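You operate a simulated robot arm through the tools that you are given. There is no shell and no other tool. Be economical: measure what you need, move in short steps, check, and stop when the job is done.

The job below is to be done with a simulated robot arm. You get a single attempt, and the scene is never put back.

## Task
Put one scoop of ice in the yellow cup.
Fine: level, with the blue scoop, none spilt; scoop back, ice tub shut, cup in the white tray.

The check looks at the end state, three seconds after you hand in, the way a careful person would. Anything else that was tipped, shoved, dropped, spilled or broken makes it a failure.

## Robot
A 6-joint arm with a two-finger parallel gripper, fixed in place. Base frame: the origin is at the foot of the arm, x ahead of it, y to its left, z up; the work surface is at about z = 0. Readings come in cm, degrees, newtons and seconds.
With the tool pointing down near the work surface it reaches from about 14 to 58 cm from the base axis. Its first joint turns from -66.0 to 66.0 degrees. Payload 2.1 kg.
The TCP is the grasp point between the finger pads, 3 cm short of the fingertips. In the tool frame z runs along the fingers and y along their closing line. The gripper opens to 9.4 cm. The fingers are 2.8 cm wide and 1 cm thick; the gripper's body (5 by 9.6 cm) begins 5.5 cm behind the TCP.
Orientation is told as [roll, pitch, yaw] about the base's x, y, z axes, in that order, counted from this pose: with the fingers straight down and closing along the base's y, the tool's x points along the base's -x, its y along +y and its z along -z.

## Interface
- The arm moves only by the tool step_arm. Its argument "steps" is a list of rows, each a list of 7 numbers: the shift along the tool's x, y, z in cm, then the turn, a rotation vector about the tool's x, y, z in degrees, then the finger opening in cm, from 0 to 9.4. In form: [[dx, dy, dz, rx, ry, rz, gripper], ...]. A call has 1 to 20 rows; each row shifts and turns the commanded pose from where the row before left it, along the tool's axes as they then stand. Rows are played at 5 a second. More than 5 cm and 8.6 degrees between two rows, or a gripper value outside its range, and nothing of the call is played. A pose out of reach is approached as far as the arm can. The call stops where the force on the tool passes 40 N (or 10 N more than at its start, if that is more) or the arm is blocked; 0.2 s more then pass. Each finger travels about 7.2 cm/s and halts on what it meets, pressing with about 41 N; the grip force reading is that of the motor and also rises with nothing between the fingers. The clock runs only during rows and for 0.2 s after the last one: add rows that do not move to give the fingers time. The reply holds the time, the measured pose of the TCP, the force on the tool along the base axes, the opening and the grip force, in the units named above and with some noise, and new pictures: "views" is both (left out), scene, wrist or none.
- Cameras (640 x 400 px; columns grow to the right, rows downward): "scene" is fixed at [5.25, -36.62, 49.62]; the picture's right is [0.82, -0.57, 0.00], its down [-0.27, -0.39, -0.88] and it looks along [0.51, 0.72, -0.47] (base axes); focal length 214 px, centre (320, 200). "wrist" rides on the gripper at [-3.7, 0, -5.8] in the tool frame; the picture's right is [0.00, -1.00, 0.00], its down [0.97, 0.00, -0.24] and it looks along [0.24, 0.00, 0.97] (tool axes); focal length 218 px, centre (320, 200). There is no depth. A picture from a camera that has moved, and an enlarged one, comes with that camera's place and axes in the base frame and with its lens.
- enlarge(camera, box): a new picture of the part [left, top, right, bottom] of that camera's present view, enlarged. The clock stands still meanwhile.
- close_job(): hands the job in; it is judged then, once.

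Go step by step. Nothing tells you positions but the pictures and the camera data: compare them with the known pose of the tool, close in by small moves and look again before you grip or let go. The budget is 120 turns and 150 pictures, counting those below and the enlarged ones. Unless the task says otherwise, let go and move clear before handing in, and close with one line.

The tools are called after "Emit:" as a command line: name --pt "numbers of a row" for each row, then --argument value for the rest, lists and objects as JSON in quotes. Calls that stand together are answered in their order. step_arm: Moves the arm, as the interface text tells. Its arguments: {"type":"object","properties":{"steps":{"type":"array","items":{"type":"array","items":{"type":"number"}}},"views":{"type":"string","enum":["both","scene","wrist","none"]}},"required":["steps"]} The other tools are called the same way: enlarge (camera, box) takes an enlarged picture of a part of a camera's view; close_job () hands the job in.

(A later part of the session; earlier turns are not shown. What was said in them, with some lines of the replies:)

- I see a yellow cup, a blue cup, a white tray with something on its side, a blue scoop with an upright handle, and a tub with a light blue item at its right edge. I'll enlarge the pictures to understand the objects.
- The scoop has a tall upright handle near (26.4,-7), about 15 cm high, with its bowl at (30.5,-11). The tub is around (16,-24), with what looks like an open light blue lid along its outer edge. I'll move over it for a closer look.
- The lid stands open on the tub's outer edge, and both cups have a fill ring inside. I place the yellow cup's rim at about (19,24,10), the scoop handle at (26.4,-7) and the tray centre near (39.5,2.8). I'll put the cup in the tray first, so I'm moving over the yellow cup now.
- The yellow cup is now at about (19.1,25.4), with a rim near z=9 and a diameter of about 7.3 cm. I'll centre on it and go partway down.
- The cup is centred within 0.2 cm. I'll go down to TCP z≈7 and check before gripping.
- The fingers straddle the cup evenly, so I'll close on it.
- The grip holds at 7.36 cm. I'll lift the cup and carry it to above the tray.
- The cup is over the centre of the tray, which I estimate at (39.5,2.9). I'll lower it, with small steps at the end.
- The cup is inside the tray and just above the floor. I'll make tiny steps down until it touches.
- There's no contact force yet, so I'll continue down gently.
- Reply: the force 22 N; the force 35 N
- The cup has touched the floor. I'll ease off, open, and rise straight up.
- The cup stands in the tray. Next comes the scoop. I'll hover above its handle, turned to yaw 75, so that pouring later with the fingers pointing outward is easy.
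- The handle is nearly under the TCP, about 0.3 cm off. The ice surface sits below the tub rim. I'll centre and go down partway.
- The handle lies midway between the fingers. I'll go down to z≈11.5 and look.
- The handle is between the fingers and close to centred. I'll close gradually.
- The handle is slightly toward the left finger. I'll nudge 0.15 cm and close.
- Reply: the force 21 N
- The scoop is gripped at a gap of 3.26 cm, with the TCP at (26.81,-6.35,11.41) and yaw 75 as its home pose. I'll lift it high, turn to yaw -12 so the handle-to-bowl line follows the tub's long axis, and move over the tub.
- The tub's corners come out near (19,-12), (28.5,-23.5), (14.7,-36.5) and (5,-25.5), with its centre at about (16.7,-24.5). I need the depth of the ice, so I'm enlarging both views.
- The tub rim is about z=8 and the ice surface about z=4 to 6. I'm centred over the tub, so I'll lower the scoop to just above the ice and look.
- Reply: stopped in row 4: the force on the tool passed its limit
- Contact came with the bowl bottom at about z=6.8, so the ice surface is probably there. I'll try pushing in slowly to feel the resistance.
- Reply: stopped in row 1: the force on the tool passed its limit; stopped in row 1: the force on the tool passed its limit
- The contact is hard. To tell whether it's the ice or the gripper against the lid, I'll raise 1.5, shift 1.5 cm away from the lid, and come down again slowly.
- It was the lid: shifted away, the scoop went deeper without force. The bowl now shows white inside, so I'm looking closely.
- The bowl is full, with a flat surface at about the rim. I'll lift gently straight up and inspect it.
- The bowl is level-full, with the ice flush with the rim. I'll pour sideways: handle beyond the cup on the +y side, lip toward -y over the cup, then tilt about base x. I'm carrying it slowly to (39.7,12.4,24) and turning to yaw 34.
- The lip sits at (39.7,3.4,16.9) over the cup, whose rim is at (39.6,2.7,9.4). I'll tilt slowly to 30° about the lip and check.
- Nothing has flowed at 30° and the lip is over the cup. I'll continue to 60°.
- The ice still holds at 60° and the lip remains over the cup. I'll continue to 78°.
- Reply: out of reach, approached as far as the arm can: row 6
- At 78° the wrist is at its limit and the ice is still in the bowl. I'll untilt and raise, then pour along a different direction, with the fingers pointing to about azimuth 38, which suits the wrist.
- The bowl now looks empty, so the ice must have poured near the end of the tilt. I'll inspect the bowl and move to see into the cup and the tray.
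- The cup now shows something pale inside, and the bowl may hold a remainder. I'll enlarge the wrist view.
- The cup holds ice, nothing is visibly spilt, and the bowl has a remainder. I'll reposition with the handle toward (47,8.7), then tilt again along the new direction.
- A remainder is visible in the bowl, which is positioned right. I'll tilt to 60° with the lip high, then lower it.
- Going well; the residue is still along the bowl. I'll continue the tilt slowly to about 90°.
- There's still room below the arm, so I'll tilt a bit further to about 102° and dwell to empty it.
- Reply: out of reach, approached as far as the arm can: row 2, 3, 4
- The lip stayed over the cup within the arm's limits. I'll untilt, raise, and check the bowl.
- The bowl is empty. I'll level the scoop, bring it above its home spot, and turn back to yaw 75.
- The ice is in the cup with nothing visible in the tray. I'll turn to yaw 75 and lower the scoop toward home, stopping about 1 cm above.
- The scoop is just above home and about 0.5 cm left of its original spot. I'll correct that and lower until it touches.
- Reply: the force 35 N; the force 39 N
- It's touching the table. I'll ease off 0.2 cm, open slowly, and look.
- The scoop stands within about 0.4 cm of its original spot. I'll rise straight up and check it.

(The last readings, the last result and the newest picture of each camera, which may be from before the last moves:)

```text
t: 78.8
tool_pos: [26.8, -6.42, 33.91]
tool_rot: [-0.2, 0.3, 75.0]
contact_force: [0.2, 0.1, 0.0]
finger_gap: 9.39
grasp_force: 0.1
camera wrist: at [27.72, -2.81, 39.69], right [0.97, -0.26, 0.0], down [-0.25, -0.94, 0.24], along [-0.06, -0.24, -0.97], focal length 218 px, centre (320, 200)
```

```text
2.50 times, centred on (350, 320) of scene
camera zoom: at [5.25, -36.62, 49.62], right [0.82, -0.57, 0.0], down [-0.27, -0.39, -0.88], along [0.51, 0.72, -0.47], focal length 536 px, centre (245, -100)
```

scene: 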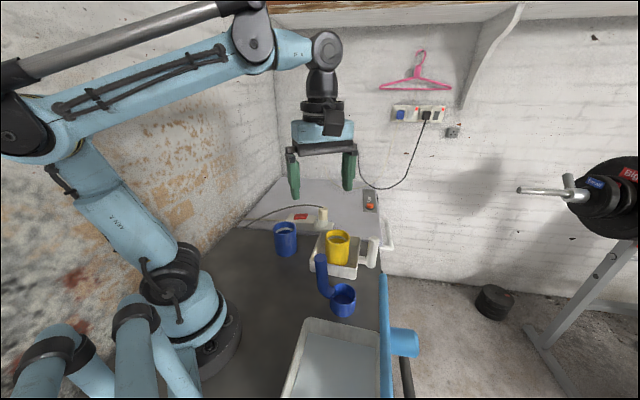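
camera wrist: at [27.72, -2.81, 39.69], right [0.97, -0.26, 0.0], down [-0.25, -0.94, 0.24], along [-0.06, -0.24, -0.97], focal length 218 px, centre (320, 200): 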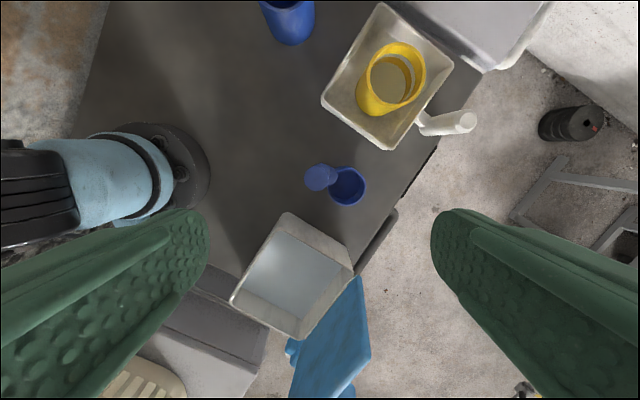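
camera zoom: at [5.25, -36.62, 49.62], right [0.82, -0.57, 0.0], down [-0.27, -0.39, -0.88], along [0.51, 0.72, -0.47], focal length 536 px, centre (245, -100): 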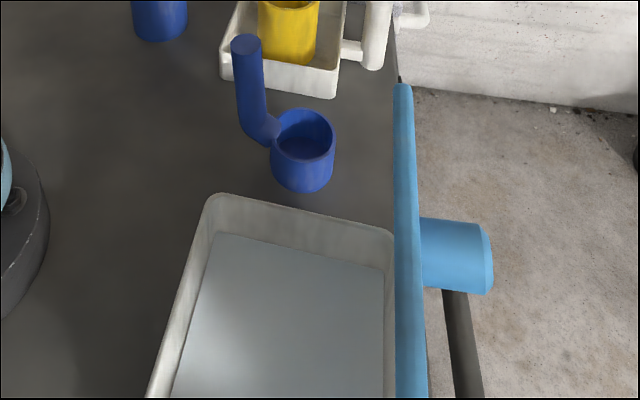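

The scoop is back, the cup holds ice in the tray, and the table is clean. For the lid (top edge near z≈23, hinge at about z≈8), I'll go to its outer side with closed fingers at about (24.4,-31.3), turned to yaw -46.

Emit:
step_arm --pt "0 0 0 0 0 8.07 5" --pt "0 0 0 0 0 8.07 2" --pt "0 0 0 0 0 8.07 0" --pt "0 0 0 0 0 8.07 0" --pt "0 0 0 0 0 8.07 0" --pt "0 0 0 0 0 8.07 0" --pt "0 0 0 0 0 8.07 0" --pt "0 0 0 0 0 8.07 0" --pt "0 0 0 0 0 8.07 0" --pt "0 0 0 0 0 8.07 0" --pt "0 0 0 0 0 8.07 0" --pt "0 0 0 0 0 8.07 0" --pt "0 0 0 0 0 8.07 0" --pt "0 0 0 0 0 8.07 0" --pt "0 0 0 0 0 8.07 0" --pt "0 0 0 0 0 0 0" --views "none"

Emit:
step_arm --pt "-2.7 -3.17 -0.3 0 0 0 0" --pt "-2.7 -3.17 -0.3 0 0 0 0" --pt "-2.7 -3.17 -0.3 0 0 0 0" --pt "-2.7 -3.17 -0.3 0 0 0 0" --pt "-2.7 -3.17 -0.3 0 0 0 0" --pt "-2.7 -3.17 -0.3 0 0 0 0" --pt "0 0 0 0 0 0 0" --pt "0 0 0 0 0 0 0"

```text
t: 82.2
tool_pos: [26.61, -6.49, 33.9]
tool_rot: [0.0, -0.3, -46.2]
contact_force: [-0.4, -0.2, -0.2]
finger_gap: 0.0
grasp_force: 33.2
```

```text
t: 84.0
tool_pos: [24.13, -31.22, 35.79]
tool_rot: [-0.1, -0.3, -45.9]
contact_force: [0.0, -0.1, -0.6]
finger_gap: 0.0
grasp_force: 33.3
camera wrist: at [26.63, -33.84, 41.5], right [-0.72, -0.69, 0.0], down [-0.67, 0.7, 0.23], along [-0.16, 0.17, -0.97], focal length 218 px, centre (320, 200)
```

scene: 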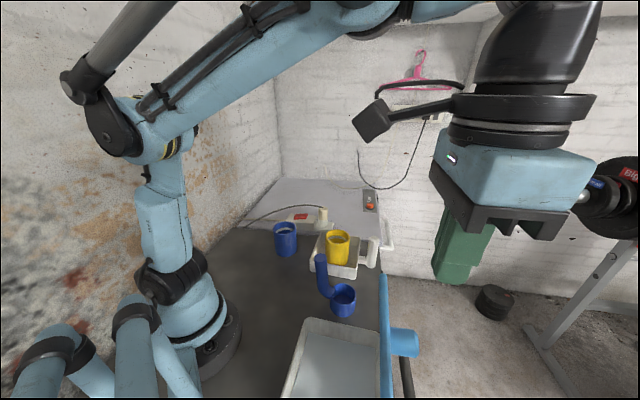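
wrist: 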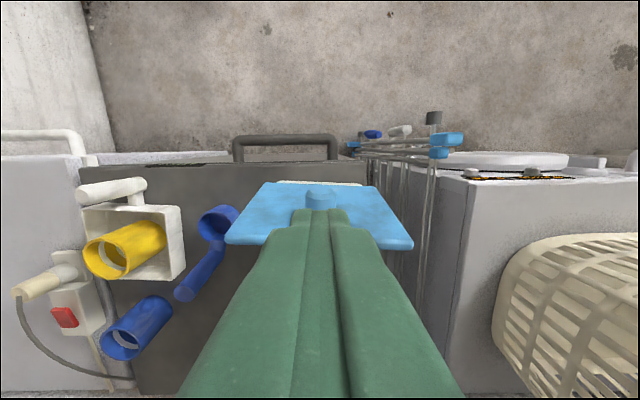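

From here I see the lid's outer face: top edge centre near (20.8,-27.6,23), knob below it. I'll go down to tip height about z=19, then push inward.

Emit:
step_arm --pt "0 0 4.5 0 0 0 0" --pt "0 0 4.5 0 0 0 0" --pt "0 0 4.3 0 0 0 0" --pt "0 0 0 0 0 0 0" --pt "0 0 0 0 0 0 0"

```text
t: 84.8
tool_pos: [24.3, -31.5, 25.59]
tool_rot: [-0.2, -0.7, -46.1]
contact_force: [2.9, -2.9, 27.4]
finger_gap: 0.0
grasp_force: 32.0
stopped in row 3: the force on the tool passed its limit (the readings are from after the stop); the commanded pose is now the measured one
camera wrist: at [26.83, -34.02, 31.4], right [-0.72, -0.69, 0.0], down [-0.68, 0.7, 0.23], along [-0.16, 0.16, -0.97], focal length 218 px, centre (320, 200)
```

scene: 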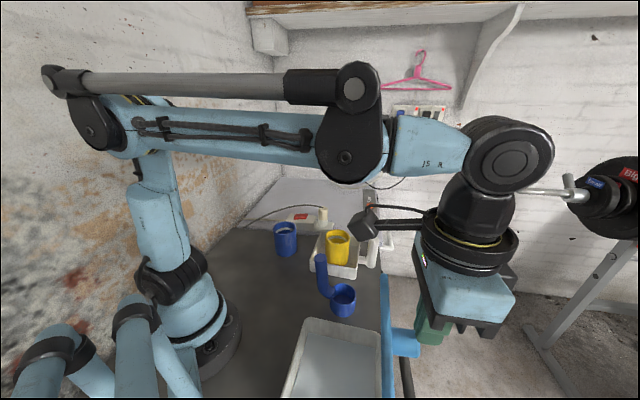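
wrist: 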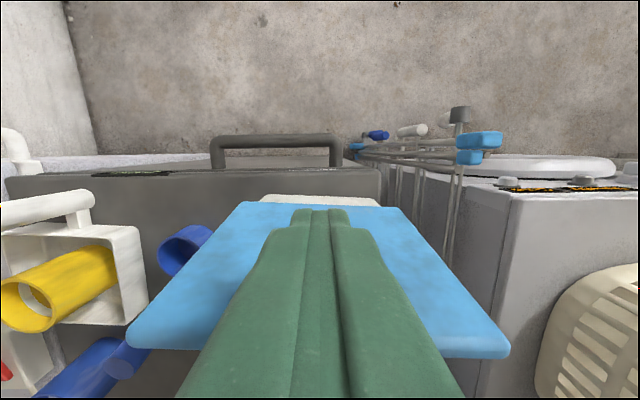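

The fingertips touched the knob, which sits higher than I thought. I'll rise, shift 4.7 cm along the lid to clear it, and go down again.

Emit:
step_arm --pt "0 0 -2 0 0 0 0" --pt "0 2.35 0 0 0 0 0" --pt "0 2.35 0 0 0 0 0" --pt "0 0 2 0 0 0 0" --pt "0 0 1.5 0 0 0 0" --pt "0 0 1.5 0 0 0 0" --pt "0 0 0.8 0 0 0 0" --pt "0 0 0 0 0 0 0"

```text
t: 86.6
tool_pos: [27.69, -28.3, 21.74]
tool_rot: [-0.2, -0.6, -46.0]
contact_force: [0.2, -0.5, -0.5]
finger_gap: 0.02
grasp_force: 33.1
camera wrist: at [30.23, -30.81, 27.44], right [-0.72, -0.69, 0.0], down [-0.68, 0.7, 0.23], along [-0.16, 0.16, -0.97], focal length 218 px, centre (320, 200)
```

scene: 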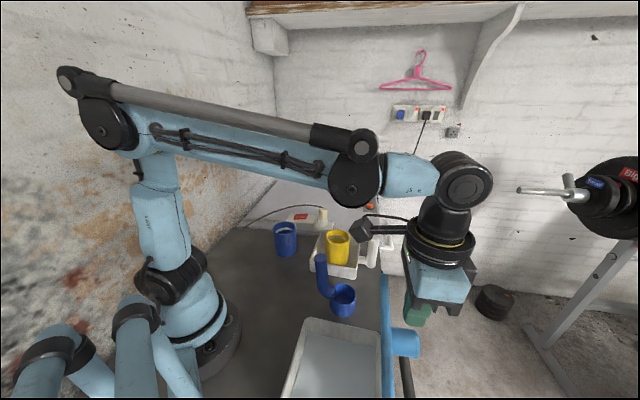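
wrist: 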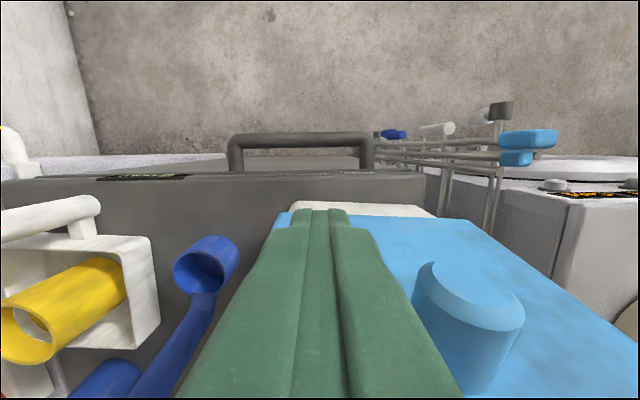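

The fingers are clear of the knob, which is to the right. I'll push inward slowly.

Emit:
step_arm --pt "0.8 0 0 0 0 0 0" --pt "0.8 0 0 0 0 0 0" --pt "0.8 0 0 0 0 0 0" --pt "0.8 0 0 0 0 0 0" --pt "0.8 0 0 0 0 0 0" --pt "0.8 0 0 0 0 0 0" --pt "0.8 0 0 0 0 0 0" --pt "0 0 0 0 0 0 0"

```text
t: 88.4
tool_pos: [23.87, -24.17, 21.58]
tool_rot: [-0.2, -0.6, -46.0]
contact_force: [-0.9, -0.3, -0.1]
finger_gap: 0.01
grasp_force: 33.5
camera wrist: at [26.33, -26.74, 27.46], right [-0.72, -0.69, 0.0], down [-0.68, 0.7, 0.23], along [-0.16, 0.16, -0.97], focal length 218 px, centre (320, 200)
```

scene: 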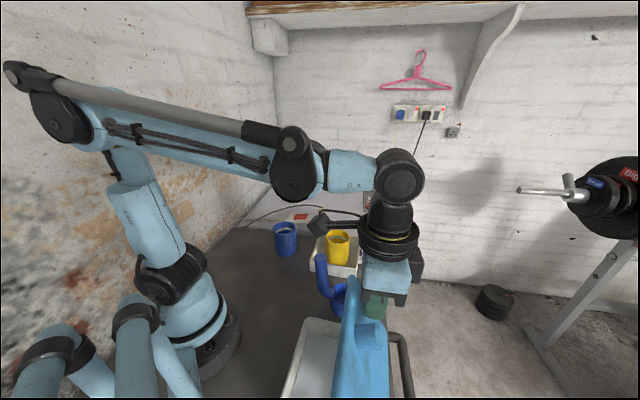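
wrist: 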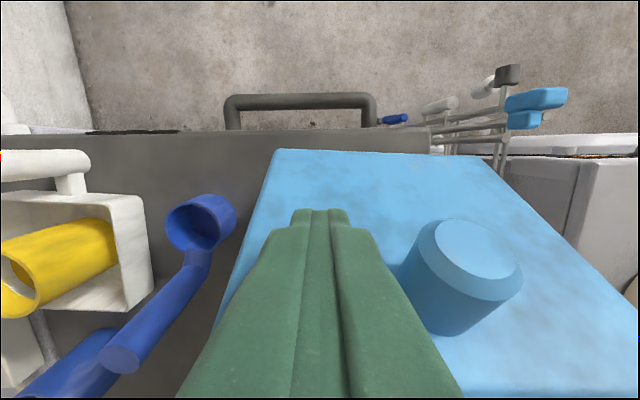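

The lid is swinging in with little force. I'll keep pushing inward and slightly down.

Emit:
step_arm --pt "0.8 0 0.15 0 0 0 0" --pt "0.8 0 0.15 0 0 0 0" --pt "0.8 0 0.2 0 0 0 0" --pt "0.8 0 0.3 0 0 0 0" --pt "0.8 0 0.4 0 0 0 0" --pt "0.8 0 0.5 0 0 0 0" --pt "0 0 0 0 0 0 0"

```text
t: 90.0
tool_pos: [20.41, -20.69, 19.78]
tool_rot: [-0.2, -0.5, -46.0]
contact_force: [0.7, -0.7, -1.2]
finger_gap: 0.0
grasp_force: 33.6
camera wrist: at [22.94, -23.33, 25.63], right [-0.72, -0.69, 0.0], down [-0.68, 0.7, 0.23], along [-0.16, 0.16, -0.97], focal length 218 px, centre (320, 200)
```

scene: 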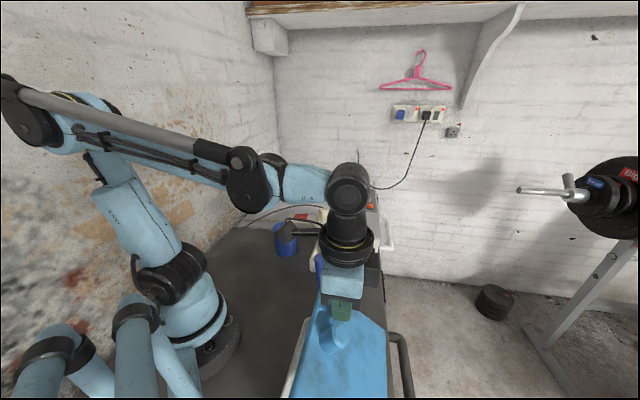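
wrist: 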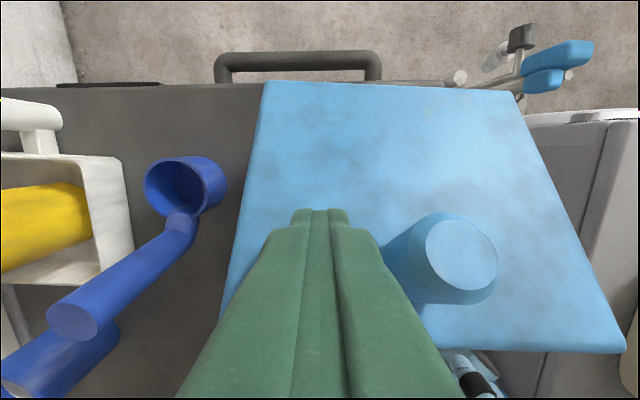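

The lid is at about 45° and stays against the finger. I'll continue inward and down to close it.

Emit:
step_arm --pt "0.5 0 0.6 0 0 0 0" --pt "0.5 0 0.7 0 0 0 0" --pt "0.4 0 0.7 0 0 0 0" --pt "0.4 0 0.8 0 0 0 0" --pt "0.3 0 0.8 0 0 0 0" --pt "0.2 0 0.8 0 0 0 0" --pt "0.2 0 0.8 0 0 0 0" --pt "0 0 0.8 0 0 0 0" --pt "0 0 0 0 0 0 0"

```text
t: 92.0
tool_pos: [18.79, -19.0, 13.77]
tool_rot: [-0.2, -0.7, -45.9]
contact_force: [0.5, 0.1, -0.6]
finger_gap: 0.0
grasp_force: 32.5
camera wrist: at [21.32, -21.52, 19.6], right [-0.72, -0.69, 0.0], down [-0.68, 0.7, 0.23], along [-0.16, 0.16, -0.97], focal length 218 px, centre (320, 200)
```

scene: 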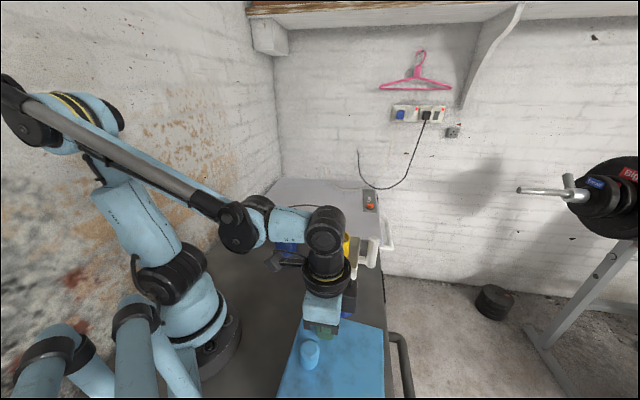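
wrist: 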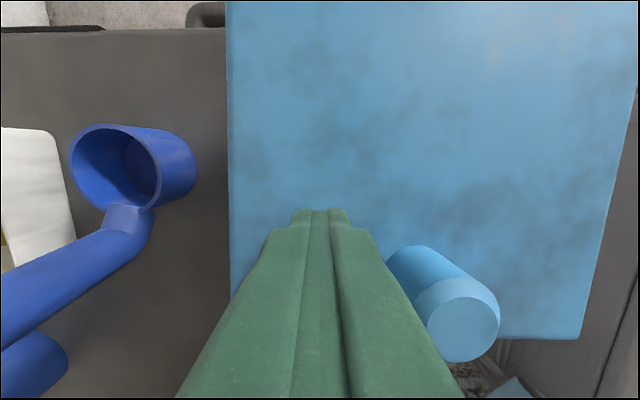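

It's almost shut. I'll press down in small steps until I feel it seat.

Emit:
step_arm --pt "0 0 0.4 0 0 0 0" --pt "0 0 0.4 0 0 0 0" --pt "0 0 0.4 0 0 0 0" --pt "0 0 0.3 0 0 0 0" --pt "0 0 0.3 0 0 0 0" --pt "0 0 0 0 0 0 0" --views "scene"

Emit:
enlarge --camera "scene" --box '[250, 290, 420, 400]'

```text
t: 92.9
tool_pos: [18.83, -19.05, 12.73]
tool_rot: [-0.1, -0.4, -46.0]
contact_force: [-1.6, 3.6, 22.1]
finger_gap: 0.01
grasp_force: 33.2
stopped in row 4: the force on the tool passed its limit (the readings are from after the stop); the commanded pose is now the measured one
```

scene: 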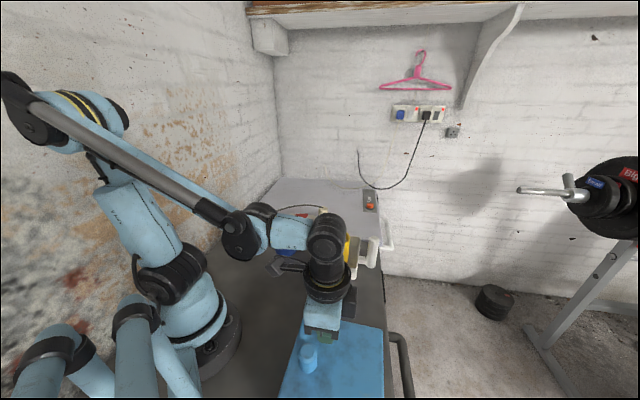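

```text
3.64 times, centred on (335, 345) of scene
camera zoom: at [5.24, -36.61, 49.63], right [0.82, -0.57, 0.0], down [-0.27, -0.39, -0.88], along [0.51, 0.72, -0.47], focal length 780 px, centre (266, -327)
```

zoom: 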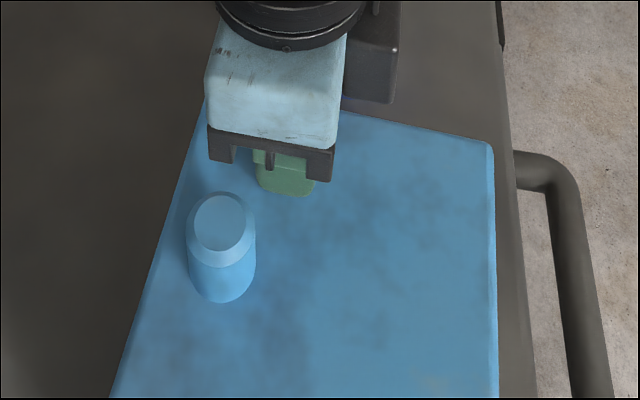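

The lid is shut and seated. I'll rise straight up, move clear, and do a final check.

Emit:
step_arm --pt "0 0 -2 0 0 0 0" --pt "0 0 -4 0 0 0 0" --pt "0 0 -4.5 0 0 0 0" --pt "0 0 -4.5 0 0 0 0" --pt "0 0 -4.5 0 0 0 0" --pt "0 0 -4.5 0 0 0 0" --pt "-3 0 -2 0 0 0 0" --pt "0 0 0 0 0 0 0" --pt "0 0 0 0 0 0 0" --pt "0 0 0 0 0 0 0"

Emit:
enlarge --camera "scene" --box '[220, 190, 430, 330]'

Emit:
enlarge --camera "scene" --box '[250, 280, 430, 400]'

```text
t: 95.1
tool_pos: [20.73, -20.77, 38.7]
tool_rot: [-0.2, -0.4, -46.0]
contact_force: [0.5, -0.5, 0.1]
finger_gap: 0.03
grasp_force: 32.7
camera wrist: at [23.27, -23.43, 44.49], right [-0.72, -0.69, 0.0], down [-0.68, 0.7, 0.23], along [-0.16, 0.17, -0.97], focal length 218 px, centre (320, 200)
```

scene: 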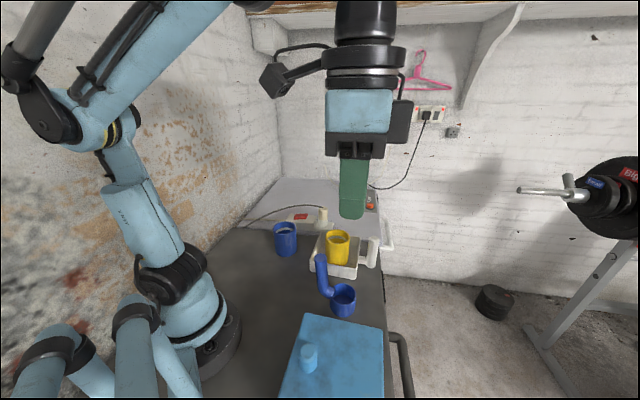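
wrist: 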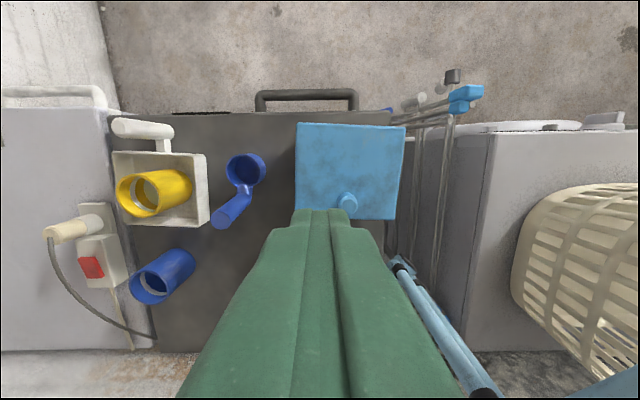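

```text
2.86 times, centred on (325, 260) of scene
camera zoom: at [5.25, -36.62, 49.62], right [0.82, -0.57, 0.0], down [-0.27, -0.39, -0.88], along [0.51, 0.72, -0.47], focal length 613 px, centre (306, 29)
```

zoom: 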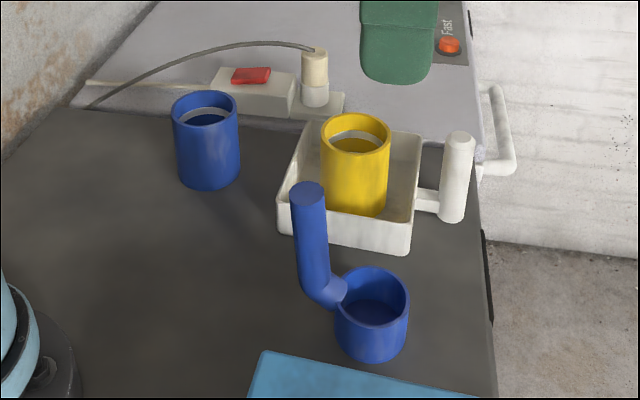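

```text
3.33 times, centred on (340, 340) of scene
camera zoom: at [5.25, -36.62, 49.62], right [0.82, -0.57, 0.0], down [-0.27, -0.39, -0.88], along [0.51, 0.72, -0.47], focal length 715 px, centre (253, -267)
```

zoom: 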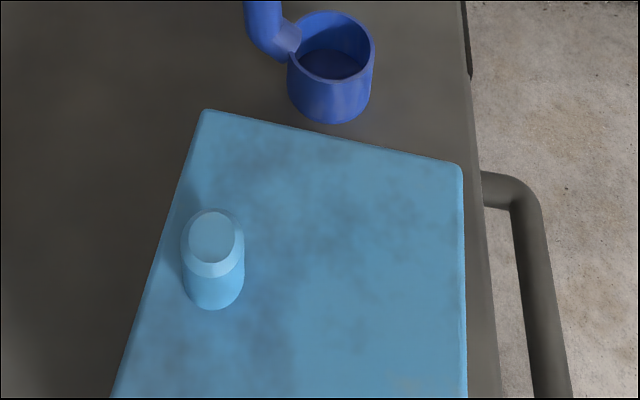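

The lid is shut, the scoop stands empty at its place, and the yellow cup with the ice is in the white tray, with no spill visible. The gripper is clear, so I'm handing in.

Emit:
close_job

```text
The job is handed in.
```

The job is handed in: one level scoop of ice is in the yellow cup in the white tray, the blue scoop is back within about 0.4 cm of where it stood, the tub is shut, and I saw no spill.
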